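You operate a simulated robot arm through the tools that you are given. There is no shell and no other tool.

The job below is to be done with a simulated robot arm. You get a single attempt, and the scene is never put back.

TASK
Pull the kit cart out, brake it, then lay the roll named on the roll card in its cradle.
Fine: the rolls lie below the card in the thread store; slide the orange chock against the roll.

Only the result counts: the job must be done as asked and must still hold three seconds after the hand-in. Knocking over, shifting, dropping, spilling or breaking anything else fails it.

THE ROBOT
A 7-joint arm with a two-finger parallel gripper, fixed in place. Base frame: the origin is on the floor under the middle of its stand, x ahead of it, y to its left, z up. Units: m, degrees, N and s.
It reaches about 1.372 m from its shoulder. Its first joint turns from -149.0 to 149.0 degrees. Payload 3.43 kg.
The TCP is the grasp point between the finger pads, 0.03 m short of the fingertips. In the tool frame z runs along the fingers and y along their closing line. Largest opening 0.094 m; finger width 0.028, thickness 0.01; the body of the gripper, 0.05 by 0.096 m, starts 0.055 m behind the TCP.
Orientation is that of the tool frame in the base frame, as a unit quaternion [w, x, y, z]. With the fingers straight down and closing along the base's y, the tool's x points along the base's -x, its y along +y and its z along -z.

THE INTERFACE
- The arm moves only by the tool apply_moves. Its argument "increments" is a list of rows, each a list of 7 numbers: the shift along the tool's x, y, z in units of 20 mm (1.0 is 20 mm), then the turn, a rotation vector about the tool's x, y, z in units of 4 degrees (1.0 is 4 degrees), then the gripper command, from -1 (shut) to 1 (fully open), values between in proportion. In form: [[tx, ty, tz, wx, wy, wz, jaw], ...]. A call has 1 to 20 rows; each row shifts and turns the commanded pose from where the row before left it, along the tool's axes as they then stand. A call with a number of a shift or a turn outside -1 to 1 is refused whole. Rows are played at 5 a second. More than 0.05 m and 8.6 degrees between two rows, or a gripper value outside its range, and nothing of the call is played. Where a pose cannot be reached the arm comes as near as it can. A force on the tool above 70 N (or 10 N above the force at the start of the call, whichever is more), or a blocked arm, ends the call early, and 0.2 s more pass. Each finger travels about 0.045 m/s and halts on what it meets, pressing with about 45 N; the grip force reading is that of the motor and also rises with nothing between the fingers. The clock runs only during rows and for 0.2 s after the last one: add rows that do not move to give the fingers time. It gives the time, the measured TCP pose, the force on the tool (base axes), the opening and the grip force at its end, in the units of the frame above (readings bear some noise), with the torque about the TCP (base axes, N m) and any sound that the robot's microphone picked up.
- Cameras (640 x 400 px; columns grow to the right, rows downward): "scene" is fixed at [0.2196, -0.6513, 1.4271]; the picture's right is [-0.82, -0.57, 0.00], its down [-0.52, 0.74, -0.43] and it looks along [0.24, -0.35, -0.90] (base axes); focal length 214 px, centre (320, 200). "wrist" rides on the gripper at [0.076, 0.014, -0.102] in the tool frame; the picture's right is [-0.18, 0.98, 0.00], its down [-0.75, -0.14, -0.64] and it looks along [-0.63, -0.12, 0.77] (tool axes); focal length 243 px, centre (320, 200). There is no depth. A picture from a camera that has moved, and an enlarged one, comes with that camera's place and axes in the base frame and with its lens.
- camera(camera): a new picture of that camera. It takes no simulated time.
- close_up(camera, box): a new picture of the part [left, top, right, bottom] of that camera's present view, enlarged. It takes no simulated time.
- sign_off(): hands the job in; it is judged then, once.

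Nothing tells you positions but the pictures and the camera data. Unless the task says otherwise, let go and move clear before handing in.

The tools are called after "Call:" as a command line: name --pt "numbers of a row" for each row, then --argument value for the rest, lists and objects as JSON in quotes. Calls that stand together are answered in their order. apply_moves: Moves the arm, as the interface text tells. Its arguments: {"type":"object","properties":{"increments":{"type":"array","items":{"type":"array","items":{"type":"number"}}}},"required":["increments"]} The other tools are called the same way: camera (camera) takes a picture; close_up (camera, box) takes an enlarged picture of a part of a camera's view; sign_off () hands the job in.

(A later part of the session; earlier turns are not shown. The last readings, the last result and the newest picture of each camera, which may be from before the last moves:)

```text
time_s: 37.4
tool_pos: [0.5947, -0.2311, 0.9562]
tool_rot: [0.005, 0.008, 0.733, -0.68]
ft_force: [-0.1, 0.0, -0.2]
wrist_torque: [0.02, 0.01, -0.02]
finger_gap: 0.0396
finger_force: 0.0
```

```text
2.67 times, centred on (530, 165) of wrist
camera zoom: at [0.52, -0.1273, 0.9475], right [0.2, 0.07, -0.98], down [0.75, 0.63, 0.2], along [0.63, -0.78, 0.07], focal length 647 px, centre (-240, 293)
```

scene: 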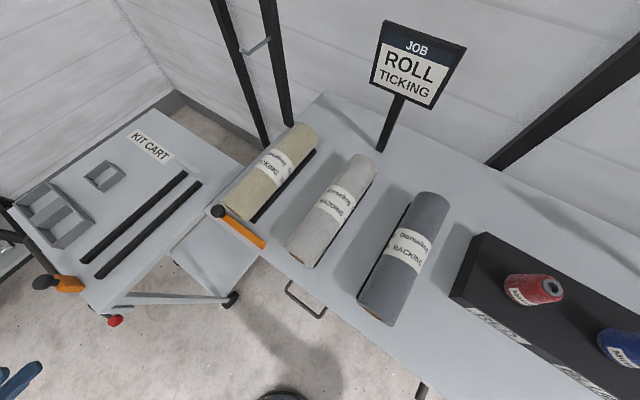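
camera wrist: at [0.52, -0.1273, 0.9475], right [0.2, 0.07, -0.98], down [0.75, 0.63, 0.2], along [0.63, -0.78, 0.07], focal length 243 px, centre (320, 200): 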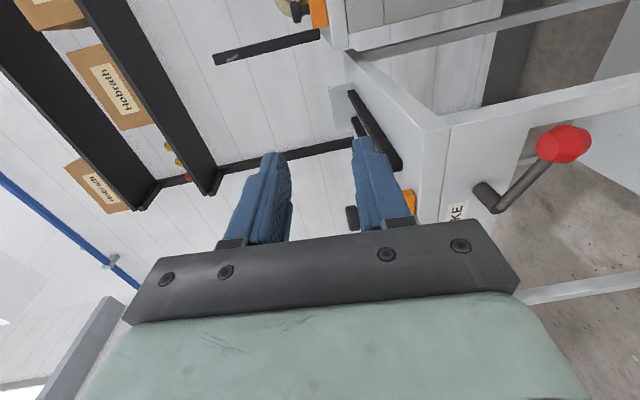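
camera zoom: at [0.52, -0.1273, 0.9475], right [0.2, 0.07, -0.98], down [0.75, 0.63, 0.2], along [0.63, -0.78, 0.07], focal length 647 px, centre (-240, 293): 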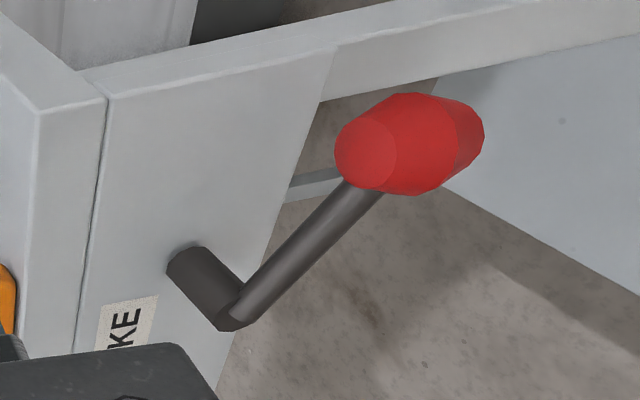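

Lever knob is about (0.647, -0.293, 0.764), pivot near (0.712, ·, 0.795). I'll bring the half-open fingers level with the knob, still in front of it.

Call:
apply_moves --pt "-0.2415 0.9735 -0.0835 0 0 0 0.19" --pt "-0.2415 0.9735 -0.0835 0 0 0 0.19" --pt "-0.2415 0.9735 -0.0835 0 0 0 0.19" --pt "-0.2415 0.9735 -0.0835 0 0 0 0.19" --pt "-0.2415 0.9735 -0.0835 0 0 0 0.19" --pt "-0.2415 0.9735 -0.0835 0 0 0 0.19" --pt "-0.2415 0.9735 -0.0835 0 0 0 0.19" --pt "-0.2415 0.9735 -0.0835 0 0 0 0.19" --pt "-0.2415 0.9735 -0.0835 0 0 0 0.19" --pt "-0.2415 0.9735 -0.0835 0 0 0 0.19" --pt "0 0 0 0 0 0 0.19"

Call:
camera --camera "wrist"

Call:
camera --camera "scene"

```text
time_s: 39.8
tool_pos: [0.646, -0.1996, 0.7614]
tool_rot: [0.006, 0.007, 0.733, -0.68]
ft_force: [-0.4, -0.1, -0.5]
wrist_torque: [-0.02, -0.02, 0.0]
finger_gap: 0.0559
finger_force: 0.1
```

```text
taken
camera wrist: at [0.5709, -0.0959, 0.7522], right [0.2, 0.07, -0.98], down [0.75, 0.63, 0.2], along [0.63, -0.78, 0.07], focal length 243 px, centre (320, 200)
```

wrist: 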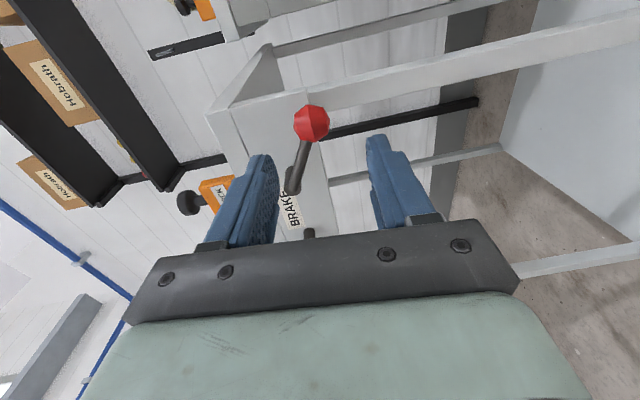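

```text
taken
```

scene: 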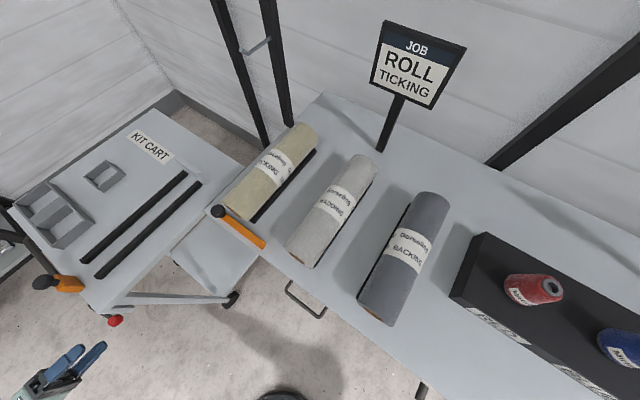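

The knob is nearly centred between the fingers (about 6 mm high). I'll advance to straddle it.

Call:
apply_moves --pt "0 -0.1 1 0 0 0 0.19" --pt "0 -0.1 1 0 0 0 0.19" --pt "0 -0.1 1 0 0 0 0.19" --pt "0 0 0.8 0 0 0 0.19" --pt "0 0 0 0 0 0 0.19"

Call:
camera --camera "wrist"

Call:
close_up --camera "scene" --box '[0, 230, 200, 380]'

```text
time_s: 41.0
tool_pos: [0.6467, -0.2782, 0.7625]
tool_rot: [0.005, 0.007, 0.733, -0.68]
ft_force: [0.5, -0.1, 0.6]
wrist_torque: [-0.01, 0.05, -0.06]
finger_gap: 0.0557
finger_force: 0.1
```

```text
taken
camera wrist: at [0.5712, -0.1733, 0.7541], right [0.2, 0.07, -0.98], down [0.75, 0.63, 0.2], along [0.63, -0.78, 0.07], focal length 243 px, centre (320, 200)
```

wrist: 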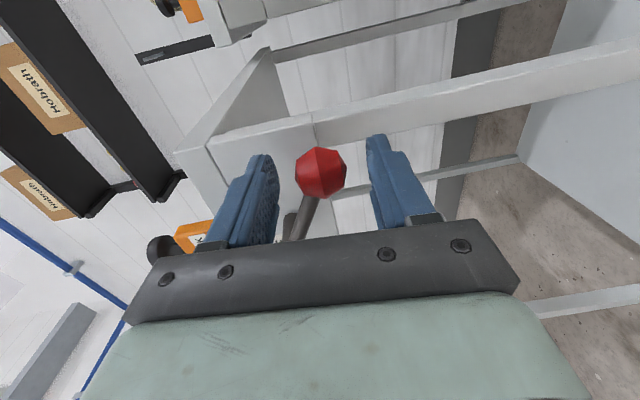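

```text
2.67 times, centred on (100, 305) of scene
camera zoom: at [0.2196, -0.6513, 1.4271], right [-0.82, -0.57, 0.0], down [-0.52, 0.74, -0.43], along [0.24, -0.35, -0.9], focal length 572 px, centre (907, -80)
```

zoom: 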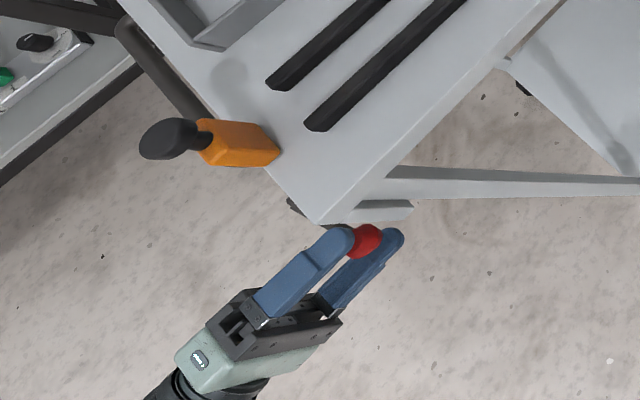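

The knob sits between the fingers. I'll test gently upward first in small steps, watching for a hard stop.

Call:
apply_moves --pt "0 -0.25 0 0 0 0 0.19" --pt "0 -0.25 0 0 0 0 0.19" --pt "0 -0.15 0 0 0 0 0.19" --pt "0 -0.1 0 0 0 0 0.19" --pt "0 -0.1 0 0 0 0 0.19"

Call:
close_up --camera "scene" --box '[0, 230, 200, 380]'

Call:
camera --camera "wrist"

```text
time_s: 42.2
tool_pos: [0.6459, -0.2774, 0.7812]
tool_rot: [0.005, 0.007, 0.733, -0.68]
ft_force: [-1.0, 0.5, -1.4]
wrist_torque: [0.04, 0.05, 0.01]
finger_gap: 0.0574
finger_force: 1.0
```

```text
2.67 times, centred on (100, 305) of scene
camera zoom: at [0.2196, -0.6513, 1.4271], right [-0.82, -0.57, 0.0], down [-0.52, 0.74, -0.43], along [0.24, -0.35, -0.9], focal length 572 px, centre (907, -80)
```

zoom: 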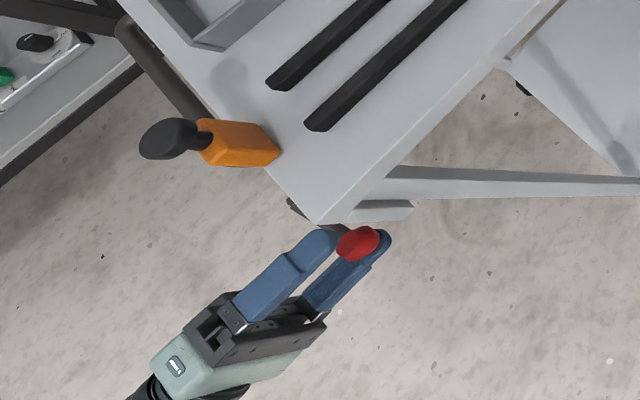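

```text
taken
camera wrist: at [0.5705, -0.1735, 0.7723], right [0.2, 0.07, -0.98], down [0.75, 0.63, 0.2], along [0.63, -0.78, 0.07], focal length 243 px, centre (320, 200)
```

wrist: 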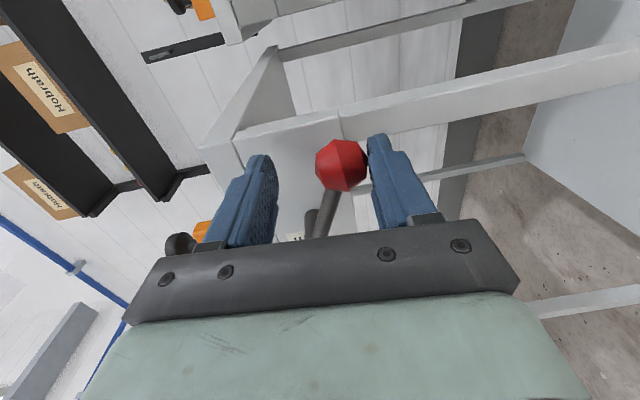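

Contact just begun, with slight load. I'll continue upward in 2 mm steps.

Call:
apply_moves --pt "0 -0.1 0 0 0 0 0.19" --pt "0 -0.1 0 0 0 0 0.19" --pt "0 -0.1 0 0 0 0 0.19" --pt "0 -0.1 0 0 0 0 0.19"

Call:
close_up --camera "scene" --box '[0, 230, 200, 380]'

Call:
camera --camera "wrist"

```text
time_s: 43.2
tool_pos: [0.6464, -0.278, 0.789]
tool_rot: [0.005, 0.006, 0.733, -0.68]
ft_force: [-1.4, 0.5, -1.3]
wrist_torque: [0.05, -0.01, -0.02]
finger_gap: 0.0568
finger_force: 1.2
```

```text
2.67 times, centred on (100, 305) of scene
camera zoom: at [0.2196, -0.6513, 1.4271], right [-0.82, -0.57, 0.0], down [-0.52, 0.74, -0.43], along [0.24, -0.35, -0.9], focal length 572 px, centre (907, -80)
```

zoom: 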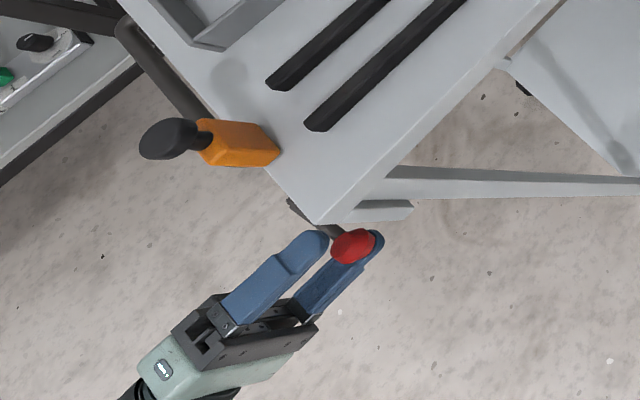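

```text
taken
camera wrist: at [0.5706, -0.173, 0.7805], right [0.2, 0.07, -0.98], down [0.75, 0.63, 0.2], along [0.63, -0.78, 0.07], focal length 243 px, centre (320, 200)
```

wrist: 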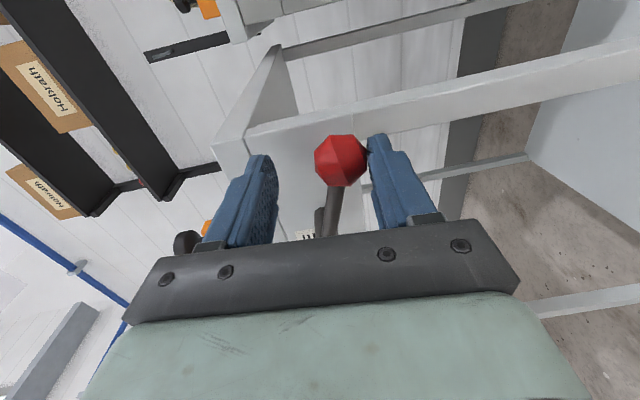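

The lever swings up freely with about 1–2 N. I'll keep raising it.

Call:
apply_moves --pt "0 -0.2 0 0 0 0 0.19" --pt "0 -0.2 0 0 0 0 0.19" --pt "0 -0.2 0 0 0 0 0.19" --pt "0 -0.2 0 0 0 0 0.19" --pt "0 -0.2 0 0 0 0 0.19" --pt "0 -0.2 0 0 0 0 0.19" --pt "0 -0.2 0 0 0 0 0.19" --pt "0 -0.2 0 0 0 0 0.19"

Call:
close_up --camera "scene" --box '[0, 230, 200, 380]'

Call:
camera --camera "wrist"

```text
time_s: 45.0
tool_pos: [0.6451, -0.2796, 0.8216]
tool_rot: [0.004, 0.008, 0.733, -0.68]
ft_force: [-1.1, 0.2, -2.4]
wrist_torque: [0.07, -0.04, 0.02]
finger_gap: 0.0569
finger_force: 0.7
```

```text
2.67 times, centred on (100, 305) of scene
camera zoom: at [0.2196, -0.6513, 1.4271], right [-0.82, -0.57, 0.0], down [-0.52, 0.74, -0.43], along [0.24, -0.35, -0.9], focal length 572 px, centre (907, -80)
```

zoom: 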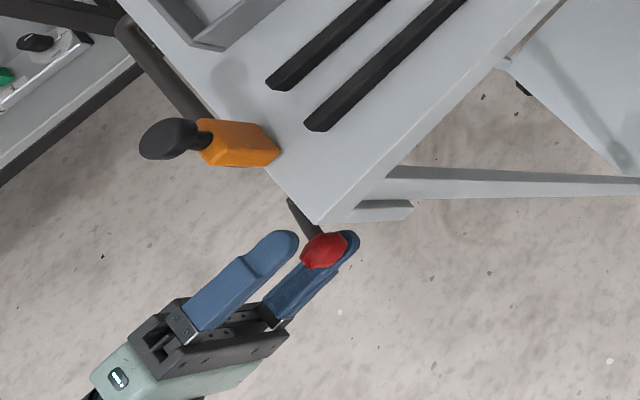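

```text
taken
camera wrist: at [0.57, -0.1753, 0.8127], right [0.2, 0.07, -0.98], down [0.75, 0.63, 0.2], along [0.63, -0.78, 0.07], focal length 243 px, centre (320, 200)
```

wrist: 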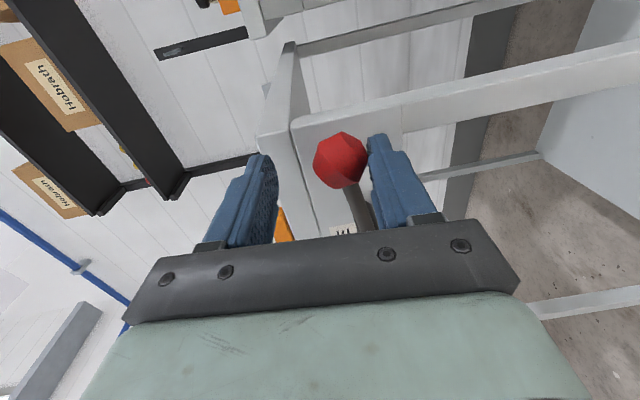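

The lever keeps rising without a stop (around +9° above level now). I'll follow its arc, rolling the hand with it.

Call:
apply_moves --pt "-0.098 -0.237 0 0 0 -1 0.19" --pt "-0.098 -0.237 0 0 0 -1 0.19" --pt "-0.098 -0.237 0 0 0 -1 0.19" --pt "-0.098 -0.237 0 0 0 -1 0.19" --pt "-0.098 -0.237 0 0 0 -1 0.19" --pt "-0.098 -0.237 0 0 0 -1 0.19"

Call:
close_up --camera "scene" --box '[0, 230, 200, 380]'

Call:
camera --camera "wrist"

```text
time_s: 46.4
tool_pos: [0.6622, -0.283, 0.8435]
tool_rot: [-0.137, -0.146, 0.719, -0.665]
ft_force: [-4.2, -2.2, -11.8]
wrist_torque: [0.05, -0.14, -0.01]
finger_gap: 0.0628
finger_force: 6.2
```

```text
2.67 times, centred on (100, 305) of scene
camera zoom: at [0.2196, -0.6513, 1.4271], right [-0.82, -0.57, 0.0], down [-0.52, 0.74, -0.43], along [0.24, -0.35, -0.9], focal length 572 px, centre (907, -80)
```

zoom: 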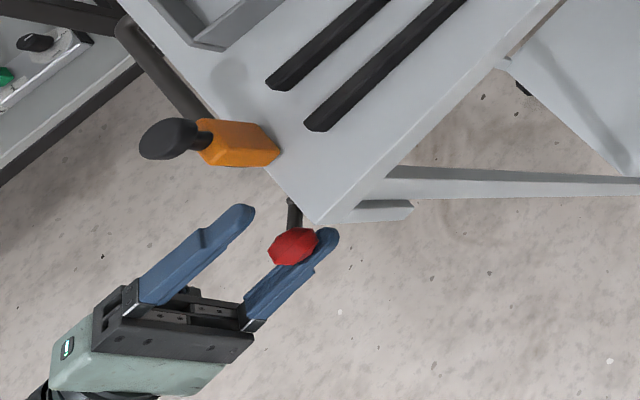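

```text
taken
camera wrist: at [0.5865, -0.1815, 0.8689], right [-0.22, 0.08, -0.97], down [0.75, 0.65, -0.12], along [0.62, -0.76, -0.2], focal length 243 px, centre (320, 200)
```

wrist: 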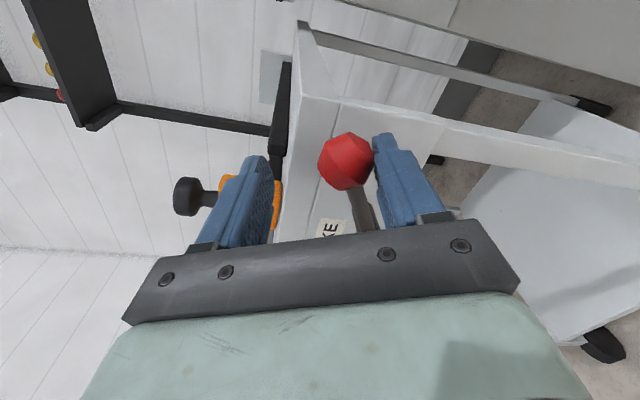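

Resistance has risen to about 12 N with the lever roughly 30° above level — possibly near its stop or a detent. I'll press a little further.

Call:
apply_moves --pt "-0.05 -0.118 0 0 0 -0.5 0.19" --pt "-0.05 -0.118 0 0 0 -0.5 0.19" --pt "0 0 0 0 0 0 0.19"

Call:
camera --camera "wrist"

Call:
close_up --camera "scene" --box '[0, 230, 200, 380]'

```text
time_s: 47.2
tool_pos: [0.6645, -0.2836, 0.8486]
tool_rot: [-0.16, -0.17, 0.715, -0.658]
ft_force: [-4.6, -4.4, -29.0]
wrist_torque: [0.17, -0.45, 0.07]
finger_gap: 0.0718
finger_force: 14.0
```

```text
taken
camera wrist: at [0.5917, -0.1822, 0.8777], right [-0.28, 0.08, -0.96], down [0.74, 0.65, -0.16], along [0.61, -0.75, -0.24], focal length 243 px, centre (320, 200)
```

wrist: 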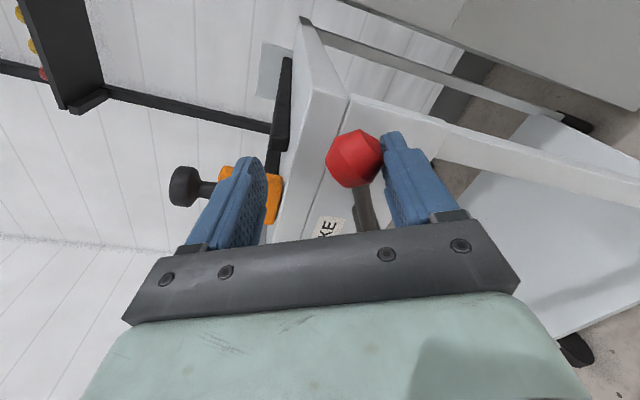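

```text
2.67 times, centred on (100, 305) of scene
camera zoom: at [0.2196, -0.6513, 1.4271], right [-0.82, -0.57, 0.0], down [-0.52, 0.74, -0.43], along [0.24, -0.35, -0.9], focal length 572 px, centre (907, -80)
```

zoom: 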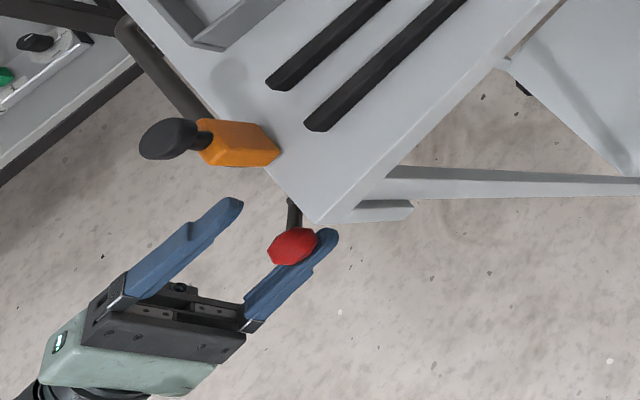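

The lever no longer moves while the hand does, so it is at its upper stop. I'll relieve the push and back out, then check that the lever stays up.

Call:
apply_moves --pt "0.05 0.2 0 0 0 0 0.19" --pt "0.05 0.3 0 0 0 0 0.19" --pt "0 0.25 0 0 0 0 0.19" --pt "0 0 -1 0 0 0 0.19" --pt "0 0 -1 0 0 0 0.19" --pt "0 0 -1 0 0 0 0.19" --pt "0 0 -1 0 0 0 0.19" --pt "0 0 -1 0 0 0 0.19"

Call:
camera --camera "wrist"

Call:
close_up --camera "scene" --box '[0, 230, 200, 380]'

```text
time_s: 49.0
tool_pos: [0.6551, -0.1814, 0.8445]
tool_rot: [-0.161, -0.17, 0.713, -0.661]
ft_force: [-0.7, 0.0, -0.3]
wrist_torque: [-0.01, 0.02, -0.01]
finger_gap: 0.0559
finger_force: 0.1
```

```text
taken
camera wrist: at [0.5824, -0.08, 0.8736], right [-0.28, 0.07, -0.96], down [0.74, 0.65, -0.17], along [0.61, -0.75, -0.24], focal length 243 px, centre (320, 200)
```

wrist: 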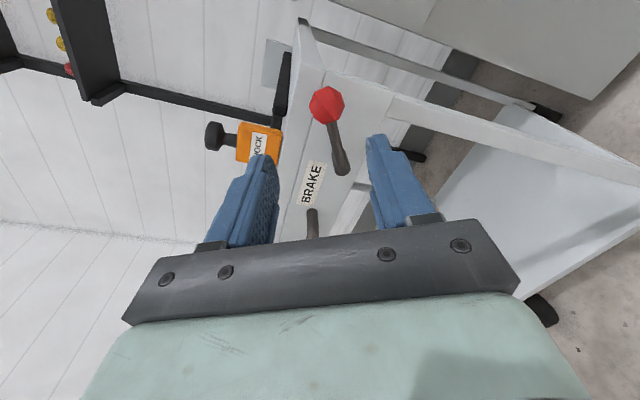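

```text
2.67 times, centred on (100, 305) of scene
camera zoom: at [0.2196, -0.6513, 1.4271], right [-0.82, -0.57, 0.0], down [-0.52, 0.74, -0.43], along [0.24, -0.35, -0.9], focal length 572 px, centre (907, -80)
```

zoom: 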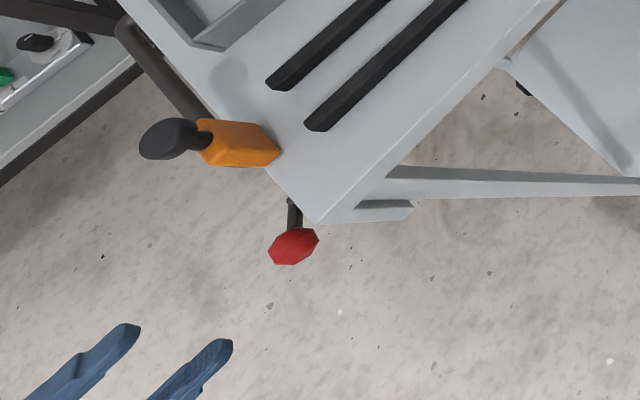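

The lever stays up at its stop. To verify the brake holds, I'll close the fingers and press the cart's front panel lightly (in -y) at a clear spot.

Call:
apply_moves --pt "0 0 0 0 0 1 -1" --pt "0 0 0 0 0 1 -1" --pt "0 0 0 0 0 1 -1" --pt "0 0 0 0 0 1 -1" --pt "0 0 0 0 0 1 -1" --pt "0 0 0 0 0 1 -1" --pt "0 0 0 0 0 1 -1" --pt "-1 0.36 0 0 0 0 -1" --pt "-1 0.36 0 0 0 0 -1" --pt "-1 0.36 0 0 0 0 -1" --pt "-1 0.36 0 0 0 0 -1" --pt "-1 0.36 0 0 0 0 -1" --pt "-1 0.36 0 0 0 0 -1" --pt "-0.25 0 0 0 0 0 -1"

Call:
camera --camera "wrist"

Call:
close_up --camera "scene" --box '[0, 230, 200, 380]'

```text
time_s: 52.0
tool_pos: [0.7812, -0.1784, 0.804]
tool_rot: [0.006, 0.008, 0.733, -0.68]
ft_force: [-0.6, 0.0, 0.3]
wrist_torque: [0.04, 0.01, 0.02]
finger_gap: 0.0003
finger_force: 32.6
```

```text
taken
camera wrist: at [0.7063, -0.0751, 0.796], right [0.2, 0.07, -0.98], down [0.75, 0.63, 0.2], along [0.63, -0.78, 0.07], focal length 243 px, centre (320, 200)
```

wrist: 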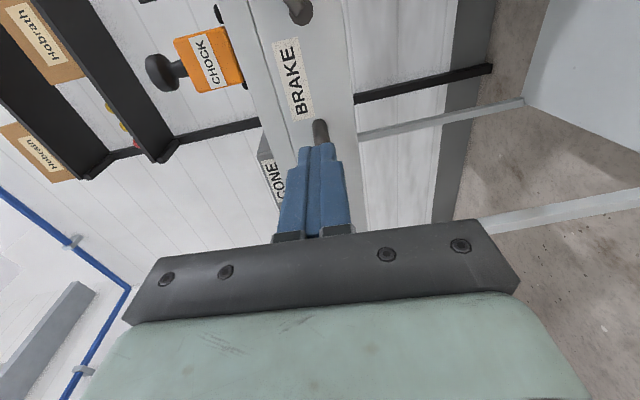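

```text
2.67 times, centred on (100, 305) of scene
camera zoom: at [0.2196, -0.6513, 1.4271], right [-0.82, -0.57, 0.0], down [-0.52, 0.74, -0.43], along [0.24, -0.35, -0.9], focal length 572 px, centre (907, -80)
```

zoom: 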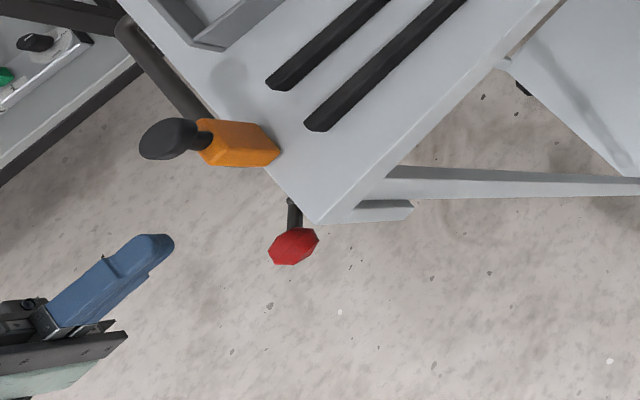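

I'll shift a bit away from the handle leg and approach the panel slowly.

Call:
apply_moves --pt "1 0 0 0 0 0 -1" --pt "0.3 0 1 0 0 0 -1" --pt "0 0 1 0 0 0 -1" --pt "0 0 1 0 0 0 -1" --pt "0 0 1 0 0 0 -1" --pt "0 0 1 0 0 0 -1" --pt "0 0 0.3 0 0 0 -1" --pt "0 0 0 0 0 0 -1"

Call:
camera --camera "wrist"

```text
time_s: 53.8
tool_pos: [0.7565, -0.2848, 0.7965]
tool_rot: [0.006, 0.007, 0.733, -0.68]
ft_force: [0.6, 0.4, -0.5]
wrist_torque: [-0.04, 0.0, 0.03]
finger_gap: 0.0001
finger_force: 33.3
```

```text
taken
camera wrist: at [0.6809, -0.1814, 0.7876], right [0.2, 0.07, -0.98], down [0.75, 0.63, 0.2], along [0.63, -0.78, 0.07], focal length 243 px, centre (320, 200)
```

wrist: 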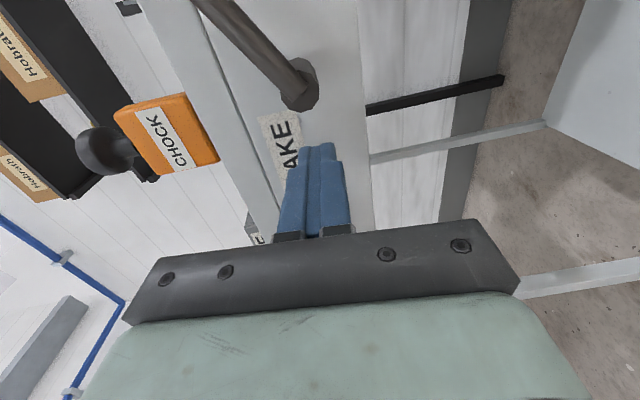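

Call:
apply_moves --pt "0 0 0.2 0 0 0 -1" --pt "0 0 0.2 0 0 0 -1" --pt "0 0 0.2 0 0 0 -1" --pt "0 0 0.1 0 0 0 -1" --pt "0 0 0.1 0 0 0 -1" --pt "0 0 0 0 0 0 -1"

```text
time_s: 55.2
tool_pos: [0.7554, -0.2993, 0.7938]
tool_rot: [0.005, 0.006, 0.733, -0.681]
ft_force: [-1.6, 23.2, 2.0]
wrist_torque: [-0.21, 0.0, 0.02]
finger_gap: 0.0
finger_force: 32.9
```

Contact at 23 N, already well above the free-rolling drag. I'll press 2 mm more to confirm it holds.

Call:
apply_moves --pt "0 0 0.05 0 0 0 -1" --pt "0 0 0.05 0 0 0 -1" --pt "0 0 0 0 0 0 -1" --pt "0 0 0 0 0 0 -1"

```text
time_s: 56.2
tool_pos: [0.7562, -0.2999, 0.7949]
tool_rot: [0.006, 0.007, 0.732, -0.681]
ft_force: [-3.1, 68.1, 2.6]
wrist_torque: [-0.61, -0.05, -0.07]
finger_gap: 0.0
finger_force: 33.2
```

The cart holds against 68 N, so it is braked. I'll back off, rise, and turn the fingers down again.

Call:
apply_moves --pt "0 0 -0.2 0 0 0 -1" --pt "0 0 -1 0 0 0 -1" --pt "0 0 -1 0 0 0 -1" --pt "0 0 -1 0 0 0 -1" --pt "0 0 -1 0 0 0 -1" --pt "0 -1 0 0 0 0 -1" --pt "0 -1 0 0 0 0 -1" --pt "0 -1 0 0 0 0 -1" --pt "0 -1 0 0 0 0 -1" --pt "0 -1 0 0 0 0 -1" --pt "0 -1 0 0 0 0 -1" --pt "0 -1 0 0 0 0 -1" --pt "0 -1 0 0 0 0 -1" --pt "0 -1 0 0 0 0 -1" --pt "0 -1 0 0 0 0 -1" --pt "0 -1 0 0 0 0 -1" --pt "0 -1 0 0 0 0 -1" --pt "0 -1 0 0 0 0 -1" --pt "0 -1 0 0 0 0 -1"

Call:
apply_moves --pt "0 0 0 -1 0 0 0" --pt "0 0 0 -1 0 0 0" --pt "0 0 0 -1 0 0 0" --pt "0 0 0 -1 0 0 0" --pt "0 0 0 -1 0 0 0" --pt "0 0 0 -1 0 0 0" --pt "0 0 0 -1 0 0 0" --pt "0 0 0 -1 0 0 0" --pt "0 0 0 -1 0 0 0" --pt "0 0 0 -1 0 0 0"

Call:
camera --camera "wrist"

Call:
camera --camera "scene"

```text
time_s: 60.2
tool_pos: [0.7489, -0.2416, 1.0796]
tool_rot: [0.005, 0.007, 0.733, -0.68]
ft_force: [0.5, 0.1, 0.7]
wrist_torque: [0.04, 0.01, 0.0]
finger_gap: 0.0
finger_force: 32.8
```

```text
time_s: 62.4
tool_pos: [0.75, -0.2408, 1.0782]
tool_rot: [0.006, 0.004, 0.922, -0.388]
ft_force: [0.6, 0.4, 0.5]
wrist_torque: [-0.01, -0.01, -0.01]
finger_gap: 0.0469
finger_force: 0.1
```

```text
taken
camera wrist: at [0.6739, -0.1563, 1.1382], right [0.2, 0.69, -0.7], down [0.75, 0.36, 0.56], along [0.64, -0.63, -0.44], focal length 243 px, centre (320, 200)
```

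wrist: 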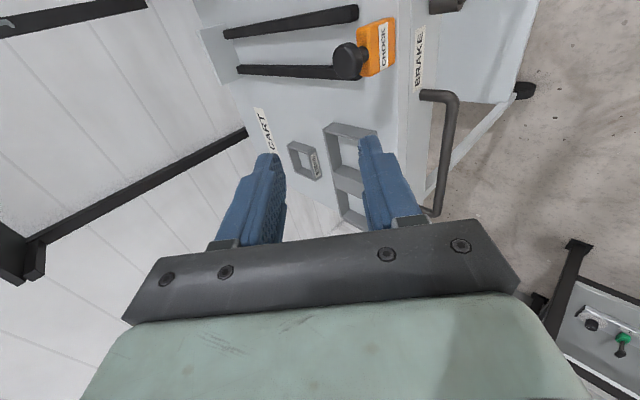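

```text
taken
```

scene: 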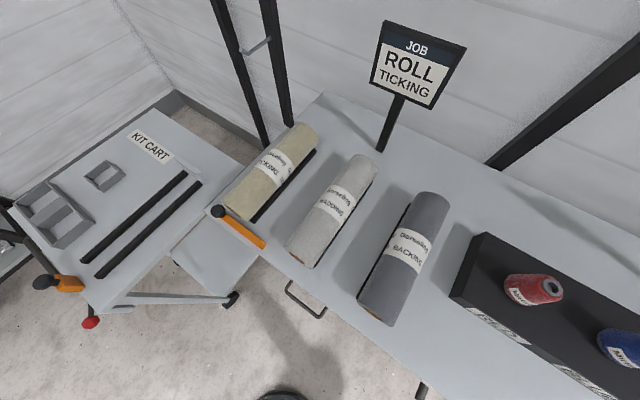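

Brake lever stays up. I'll shift back along -x to get a good view of the cradle and the ticking roll from this tilted pose.

Call:
apply_moves --pt "1 0 0 0 0 0 1" --pt "1 0 0 0 0 0 1" --pt "1 0 0 0 0 0 1" --pt "1 0 0 0 0 0 1" --pt "1 0 0 0 0 0 1" --pt "1 0 0 0 0 0 1" --pt "1 0 0 0 0 0 1" --pt "1 0 0 0 0 0 1" --pt "1 0 0 0 0 0 1" --pt "1 0 0 0 0 0 1"

Call:
camera --camera "wrist"

```text
time_s: 64.6
tool_pos: [0.5505, -0.24, 1.0781]
tool_rot: [0.008, 0.005, 0.921, -0.388]
ft_force: [0.0, -0.2, 0.1]
wrist_torque: [0.01, -0.01, -0.01]
finger_gap: 0.0939
finger_force: 0.0
```

```text
taken
camera wrist: at [0.4742, -0.1558, 1.1376], right [0.2, 0.69, -0.7], down [0.75, 0.36, 0.56], along [0.64, -0.63, -0.44], focal length 243 px, centre (320, 200)
```

wrist: 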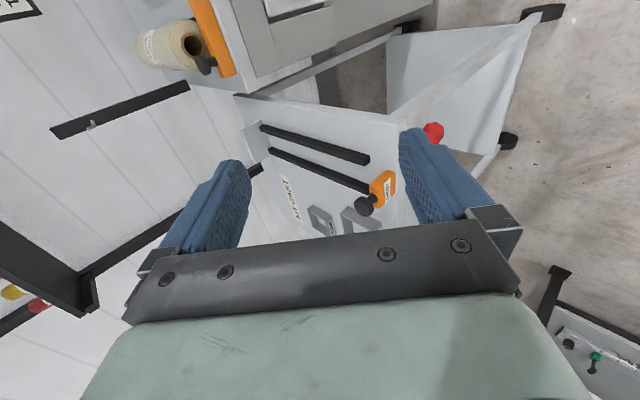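

Call:
close_up --camera "wrist" --box '[230, 80, 430, 240]'

Call:
close_up --camera "wrist" --box '[100, 0, 300, 120]'

Call:
close_up --camera "scene" --box '[10, 100, 250, 340]'

Call:
close_up --camera "scene" --box '[200, 100, 340, 260]'

```text
2.50 times, centred on (330, 160) of wrist
camera zoom: at [0.4742, -0.1558, 1.1376], right [0.2, 0.69, -0.7], down [0.75, 0.36, 0.56], along [0.64, -0.63, -0.44], focal length 606 px, centre (295, 300)
```

zoom: 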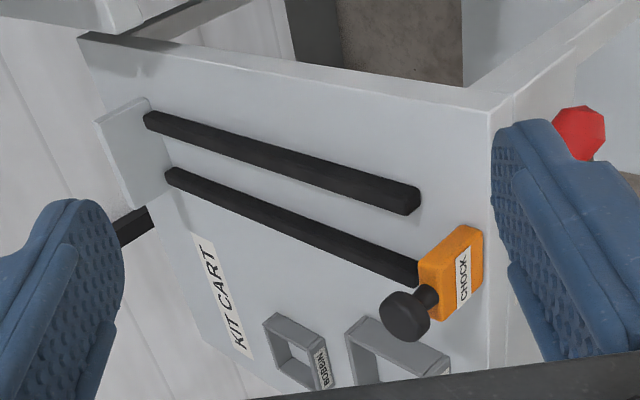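

```text
3.20 times, centred on (200, 60) of wrist
camera zoom: at [0.4742, -0.1558, 1.1376], right [0.2, 0.69, -0.7], down [0.75, 0.36, 0.56], along [0.64, -0.63, -0.44], focal length 776 px, centre (704, 648)
```

zoom: 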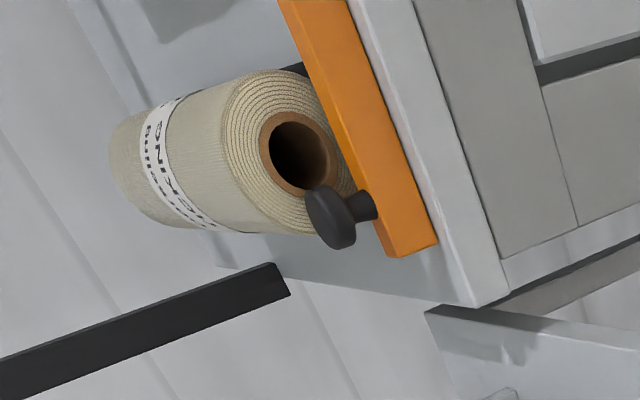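

```text
1.67 times, centred on (130, 220) of scene
camera zoom: at [0.2196, -0.6513, 1.4271], right [-0.82, -0.57, 0.0], down [-0.52, 0.74, -0.43], along [0.24, -0.35, -0.9], focal length 358 px, centre (637, 167)
```

zoom: 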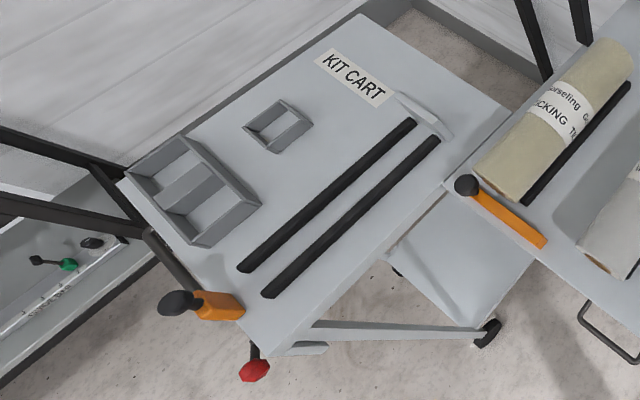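

```text
2.50 times, centred on (270, 180) of scene
camera zoom: at [0.2196, -0.6513, 1.4271], right [-0.82, -0.57, 0.0], down [-0.52, 0.74, -0.43], along [0.24, -0.35, -0.9], focal length 536 px, centre (445, 250)
```

zoom: 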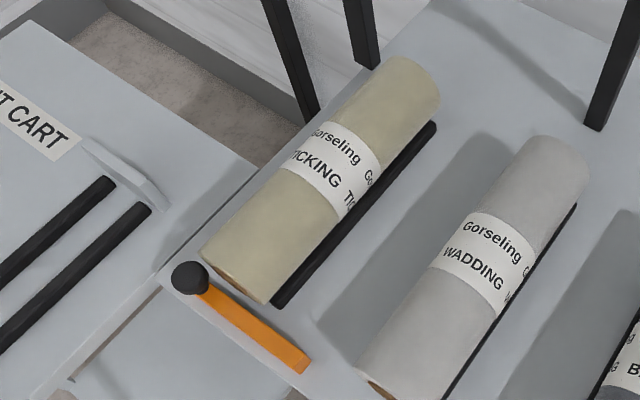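

Cradle measured: rails at x≈0.706 and 0.773, y from about -0.386 to -0.708, end stop behind. The ticking roll is about 0.32 m long and ~0.083 m in diameter, near x≈0.51, y from -0.70 to -1.02. I'll straighten the fingers downward and rise, then turn to close along x.

Call:
apply_moves --pt "0 0 0 -1 0 0 1" --pt "0 0 0 -1 0 0 1" --pt "0 0 0 -1 0 0 1" --pt "0 0 0 -1 0 0 1" --pt "0 0 0 -1 0 0 1" --pt "0 0 0 -1 0 0 1" --pt "0 0 0 -1 0 0 1" --pt "0 0 0 -1 0 0 1" --pt "0 0 0 -1 0 0 1" --pt "0 0 0 -1 0 0 1" --pt "0 0 0 -1 0 0 1" --pt "0 0 0 -0.42 0 0 1"

Call:
apply_moves --pt "0 -1 -0.3 0 0 0 1" --pt "0 -1 -0.3 0 0 0 1" --pt "0 -1 -0.3 0 0 0 1" --pt "0 -1 -0.3 0 0 0 1" --pt "0 -1 -0.3 0 0 0 1" --pt "0 -1 -0.3 0 0 0 1" --pt "0 -1 -0.3 0 0 0 1" --pt "0 -1 -0.3 0 0 0 1" --pt "0 -1 -0.3 0 0 0 1" --pt "0 -1 -0.3 0 0 0 1" --pt "0 -1 -0.3 0 0 0 1" --pt "0 -1 -0.3 0 0 0 1" --pt "0 -1 -0.3 0 0 0 1" --pt "0 -1 -0.3 0 0 0 1" --pt "0 -1 -0.3 0 0 0 1" --pt "0 -1 -0.3 0 0 0 1"

Call:
camera --camera "wrist"

```text
time_s: 67.0
tool_pos: [0.5544, -0.241, 1.0763]
tool_rot: [0.015, -0.003, 0.999, -0.029]
ft_force: [10.9, -0.8, -15.9]
wrist_torque: [-0.42, -0.02, -0.26]
finger_gap: 0.0943
finger_force: 0.1
stopped in row 11: the force on the tool passed its limit at 86 N (the readings are from after the stop); the commanded pose is now the measured one
```

```text
time_s: 70.4
tool_pos: [0.5519, -0.5541, 1.1901]
tool_rot: [0.014, -0.004, 0.999, -0.03]
ft_force: [-0.3, 0.2, -0.3]
wrist_torque: [-0.01, 0.0, 0.0]
finger_gap: 0.0941
finger_force: 0.0
```

```text
taken
camera wrist: at [0.4738, -0.5337, 1.2883], right [0.18, 0.98, -0.05], down [0.74, -0.1, 0.67], along [0.65, -0.16, -0.74], focal length 243 px, centre (320, 200)
```

wrist: 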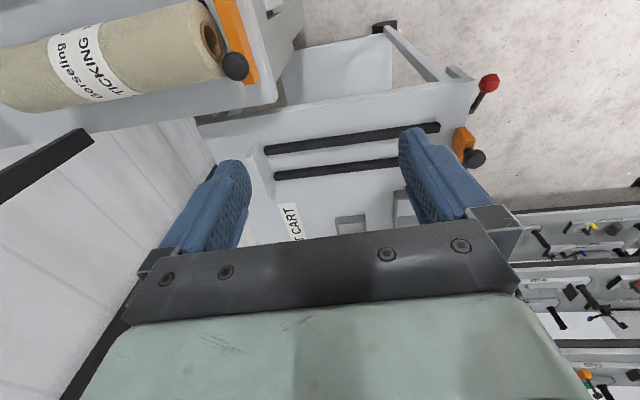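

The hand touched its own forearm when held vertical close to the base; at this larger radius it is free. Now I'll yaw the hand -90° so the fingers close along x.

Call:
apply_moves --pt "0 0 0 0 0 -1 1" --pt "0 0 0 0 0 -1 1" --pt "0 0 0 0 0 -1 1" --pt "0 0 0 0 0 -1 1" --pt "0 0 0 0 0 -1 1" --pt "0 0 0 0 0 -1 1" --pt "0 0 0 0 0 -1 1" --pt "0 0 0 0 0 -1 1"

Call:
camera --camera "scene"

```text
time_s: 72.2
tool_pos: [0.5529, -0.5542, 1.1895]
tool_rot: [0.005, -0.279, 0.96, -0.031]
ft_force: [0.3, 0.0, -0.5]
wrist_torque: [0.02, 0.02, -0.03]
finger_gap: 0.094
finger_force: 0.0
```

```text
taken
```

scene: 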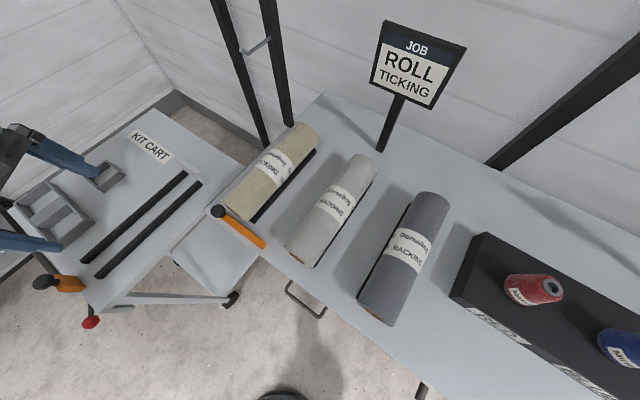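

Call:
apply_moves --pt "0 0 0 0 0 -1 1" --pt "0 0 0 0 0 -1 1" --pt "0 0 0 0 0 -1 1" --pt "0 0 0 0 0 -1 1" --pt "0 0 0 0 0 -1 1" --pt "0 0 0 0 0 -1 1" --pt "0 0 0 0 0 -1 1" --pt "0 0 0 0 0 -1 1" --pt "0 0 0 0 0 -1 1" --pt "0 0 0 0 0 -1 1" --pt "0 0 0 0 0 -1 1" --pt "0 0 0 0 0 -1 1" --pt "0 0 0 0 0 -1 1" --pt "0 0 0 0 0 -1 1" --pt "0 0 0 0 0 -0.4 1"

Call:
camera --camera "wrist"

Call:
camera --camera "scene"

```text
time_s: 75.4
tool_pos: [0.553, -0.5532, 1.1913]
tool_rot: [-0.012, -0.706, 0.707, -0.031]
ft_force: [0.9, 0.4, -0.3]
wrist_torque: [-0.02, -0.03, -0.01]
finger_gap: 0.094
finger_force: 0.0
```

```text
taken
camera wrist: at [0.5366, -0.6231, 1.2961], right [-0.98, 0.18, -0.04], down [0.12, 0.79, 0.6], along [0.14, 0.58, -0.8], focal length 243 px, centre (320, 200)
```

wrist: 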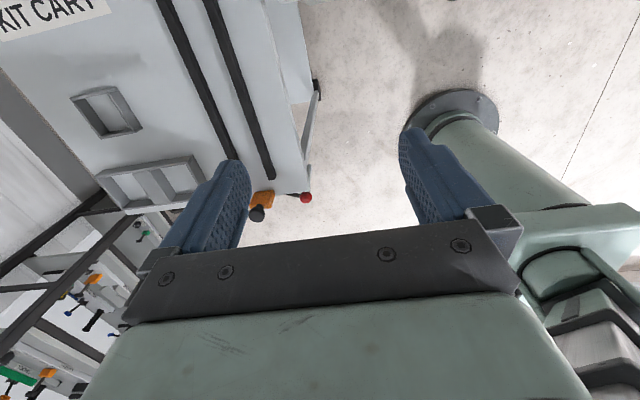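

```text
taken
```

scene: 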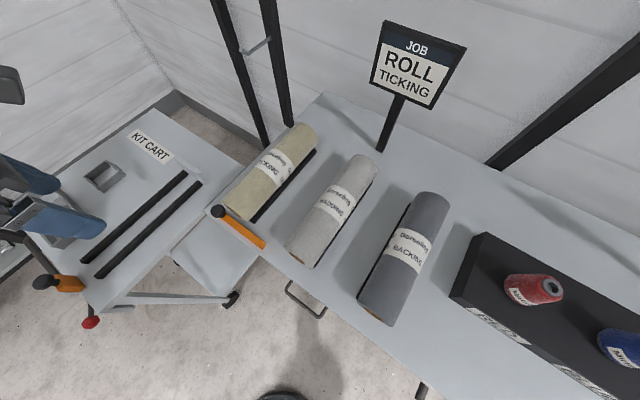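

Yaw is done; the tool leans slightly (about 3.5°), which I'll correct while moving to above the middle of the ticking roll.

Call:
apply_moves --pt "0 0 0 -0.384 -0.87 0 1" --pt "0.97 0.134 0 0 0 0 1" --pt "0.97 0.134 0 0 0 0 1" --pt "0.97 0.134 0 0 0 0 1" --pt "0.97 0.134 0 0 0 0 1" --pt "0.97 0.134 0 0 0 0 1" --pt "0.97 0.134 0 0 0 0 1" --pt "0.97 0.134 0 0 0 0 1" --pt "0.97 0.134 0 0 0 0 1" --pt "0.97 0.134 0 0 0 0 1" --pt "0.97 0.134 0 0 0 0 1" --pt "0.97 0.134 0 0 0 0 1" --pt "0.97 0.134 0 0 0 0 1" --pt "0.97 0.134 0 0 0 0 1" --pt "0.97 0.134 0 0 0 0 1" --pt "0.97 0.134 0 0 0 0 1" --pt "0.97 0.134 0 0 0 0 1"

Call:
camera --camera "wrist"

Call:
camera --camera "scene"

```text
time_s: 79.0
tool_pos: [0.5155, -0.8712, 1.1746]
tool_rot: [-0.001, 0.707, -0.707, 0.0]
ft_force: [0.0, -0.4, 0.0]
wrist_torque: [-0.04, -0.02, 0.0]
finger_gap: 0.0938
finger_force: 0.1
out of reach, approached as far as the arm can: row 1
```

```text
taken
camera wrist: at [0.5014, -0.9468, 1.2764], right [-0.98, 0.18, 0.0], down [0.14, 0.75, 0.64], along [0.12, 0.63, -0.77], focal length 243 px, centre (320, 200)
```

wrist: 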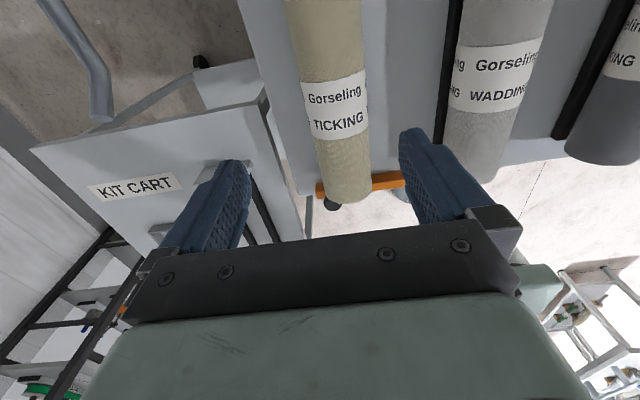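

```text
taken
```

scene: 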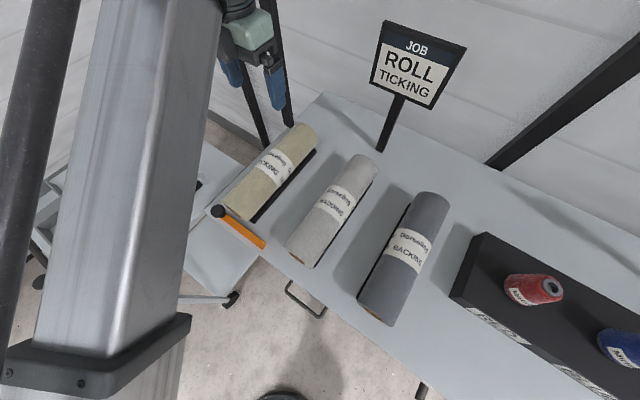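

The hand is now exactly vertical with closing along x, above the ticking roll. I'll zoom in to measure the roll's edges.

Call:
close_up --camera "wrist" --box '[240, 0, 420, 220]'

Call:
close_up --camera "scene" --box '[200, 0, 340, 240]'

```text
1.82 times, centred on (330, 110) of wrist
camera zoom: at [0.5014, -0.9468, 1.2764], right [-0.98, 0.18, 0.0], down [0.14, 0.75, 0.64], along [0.12, 0.63, -0.77], focal length 441 px, centre (302, 364)
```

zoom: 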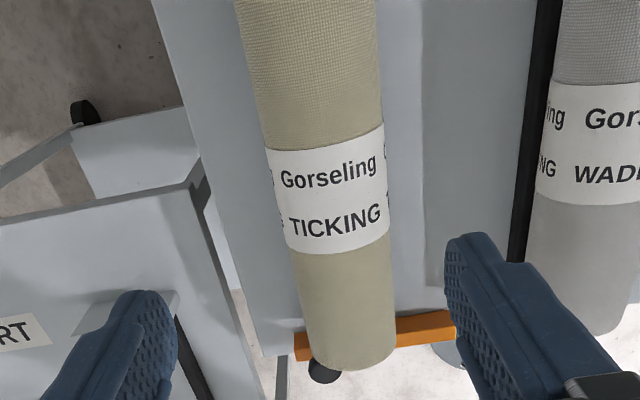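

```text
1.67 times, centred on (270, 120) of scene
camera zoom: at [0.2196, -0.6513, 1.4271], right [-0.82, -0.57, 0.0], down [-0.52, 0.74, -0.43], along [0.24, -0.35, -0.9], focal length 358 px, centre (403, 333)
```

zoom: 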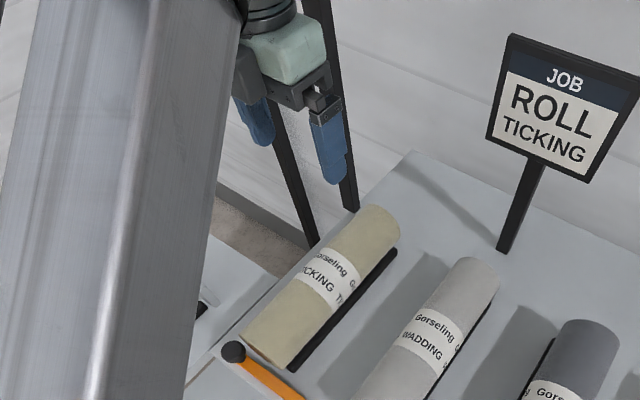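

Two views agree: the roll's axis is at x≈0.499, z≈0.945, radius ≈0.040, centre y≈-0.85. I'll align and lower to just above it, then check clearance.

Call:
apply_moves --pt "-0.5 0.4 0.5 0 0 0 1" --pt "-0.55 0.425 0.5 0 0 0 1" --pt "0 0 1 0 0 0 1" --pt "0 0 1 0 0 0 1" --pt "0 0 1 0 0 0 1" --pt "0 0 1 0 0 0 1" --pt "0 0 1 0 0 0 1" --pt "0 0 1 0 0 0 1" --pt "0 0 0 0 0 0 1"

Call:
camera --camera "wrist"

Call:
close_up --camera "scene" --box '[200, 40, 360, 240]'

```text
time_s: 81.0
tool_pos: [0.5007, -0.8469, 1.0327]
tool_rot: [0.001, -0.707, 0.708, 0.001]
ft_force: [-0.4, -0.7, -0.4]
wrist_torque: [0.01, 0.03, -0.02]
finger_gap: 0.094
finger_force: 0.0
```

```text
taken
camera wrist: at [0.4863, -0.9231, 1.135], right [-0.98, 0.19, 0.0], down [0.14, 0.75, 0.64], along [0.12, 0.63, -0.77], focal length 243 px, centre (320, 200)
```

wrist: 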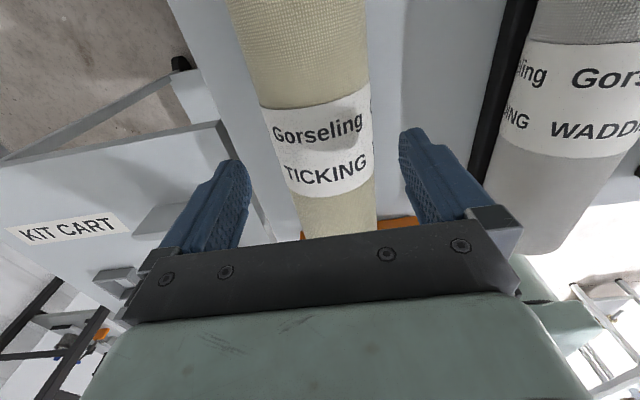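

```text
2.00 times, centred on (280, 140) of scene
camera zoom: at [0.2196, -0.6513, 1.4271], right [-0.82, -0.57, 0.0], down [-0.52, 0.74, -0.43], along [0.24, -0.35, -0.9], focal length 429 px, centre (400, 320)
```

zoom: 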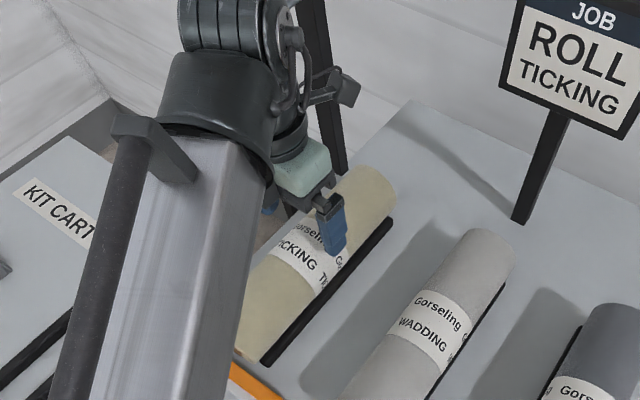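

Aligned: the roll's axis is at x≈0.501, directly under the TCP. I'll descend so the fingers straddle it.

Call:
apply_moves --pt "0 0 0.6 0 0 0 1" --pt "0 0 0.6 0 0 0 1" --pt "0 0 0.6 0 0 0 1" --pt "0 0 0.6 0 0 0 1" --pt "0 0 0.6 0 0 0 1" --pt "0 0 0.5 0 0 0 1" --pt "0 0 0.3 0 0 0 1" --pt "0 0 0 0 0 0 1"

Call:
camera --camera "wrist"

Call:
close_up --camera "scene" --box '[200, 40, 360, 240]'

```text
time_s: 82.8
tool_pos: [0.4975, -0.8493, 0.9571]
tool_rot: [0.0, -0.707, 0.707, 0.0]
ft_force: [-0.9, -0.4, -0.9]
wrist_torque: [0.0, 0.0, -0.02]
finger_gap: 0.0941
finger_force: 0.1
```

```text
taken
camera wrist: at [0.4844, -0.9251, 1.0588], right [-0.98, 0.19, 0.0], down [0.14, 0.75, 0.64], along [0.12, 0.63, -0.77], focal length 243 px, centre (320, 200)
```

wrist: 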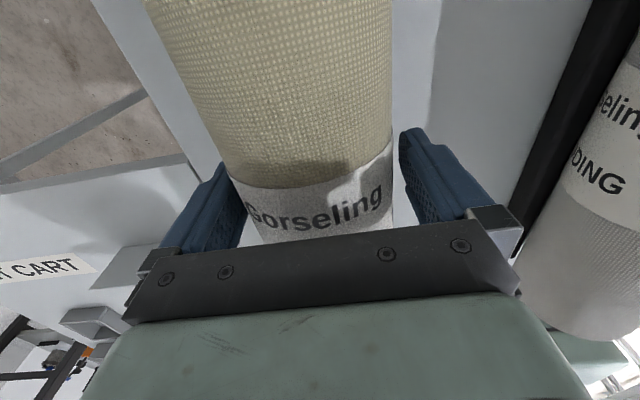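

```text
2.00 times, centred on (280, 140) of scene
camera zoom: at [0.2196, -0.6513, 1.4271], right [-0.82, -0.57, 0.0], down [-0.52, 0.74, -0.43], along [0.24, -0.35, -0.9], focal length 429 px, centre (400, 320)
```

zoom: 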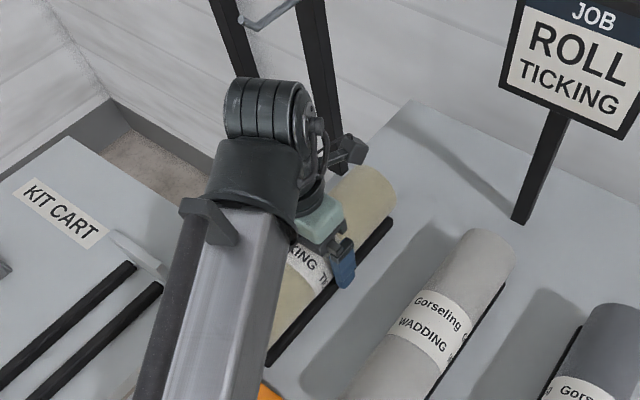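

The fingers straddle the roll with no contact force. I'll close on it.

Call:
apply_moves --pt "0 0 0 0 0 0 -1" --pt "0 0 0 0 0 0 -1" --pt "0 0 0 0 0 0 -1" --pt "0 0 0 0 0 0 -1" --pt "0 0 0 0 0 0 -1"

Call:
camera --camera "wrist"

```text
time_s: 84.0
tool_pos: [0.4997, -0.8487, 0.9558]
tool_rot: [-0.001, 0.707, -0.707, 0.0]
ft_force: [19.5, -2.3, 6.0]
wrist_torque: [0.05, -0.51, 0.09]
finger_gap: 0.0816
finger_force: 44.8
```

```text
taken
camera wrist: at [0.4859, -0.925, 1.059], right [-0.98, 0.18, 0.0], down [0.14, 0.75, 0.64], along [0.12, 0.63, -0.77], focal length 243 px, centre (320, 200)
```

wrist: 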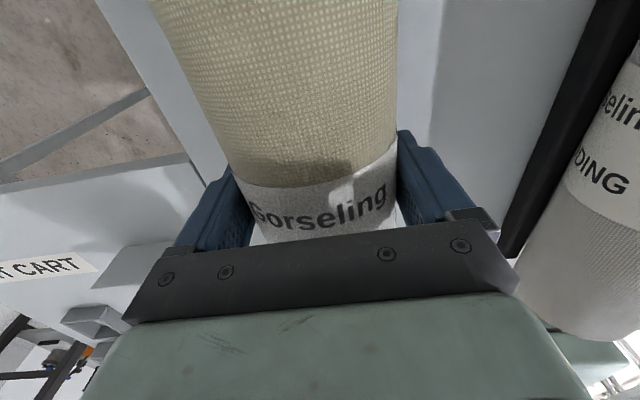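

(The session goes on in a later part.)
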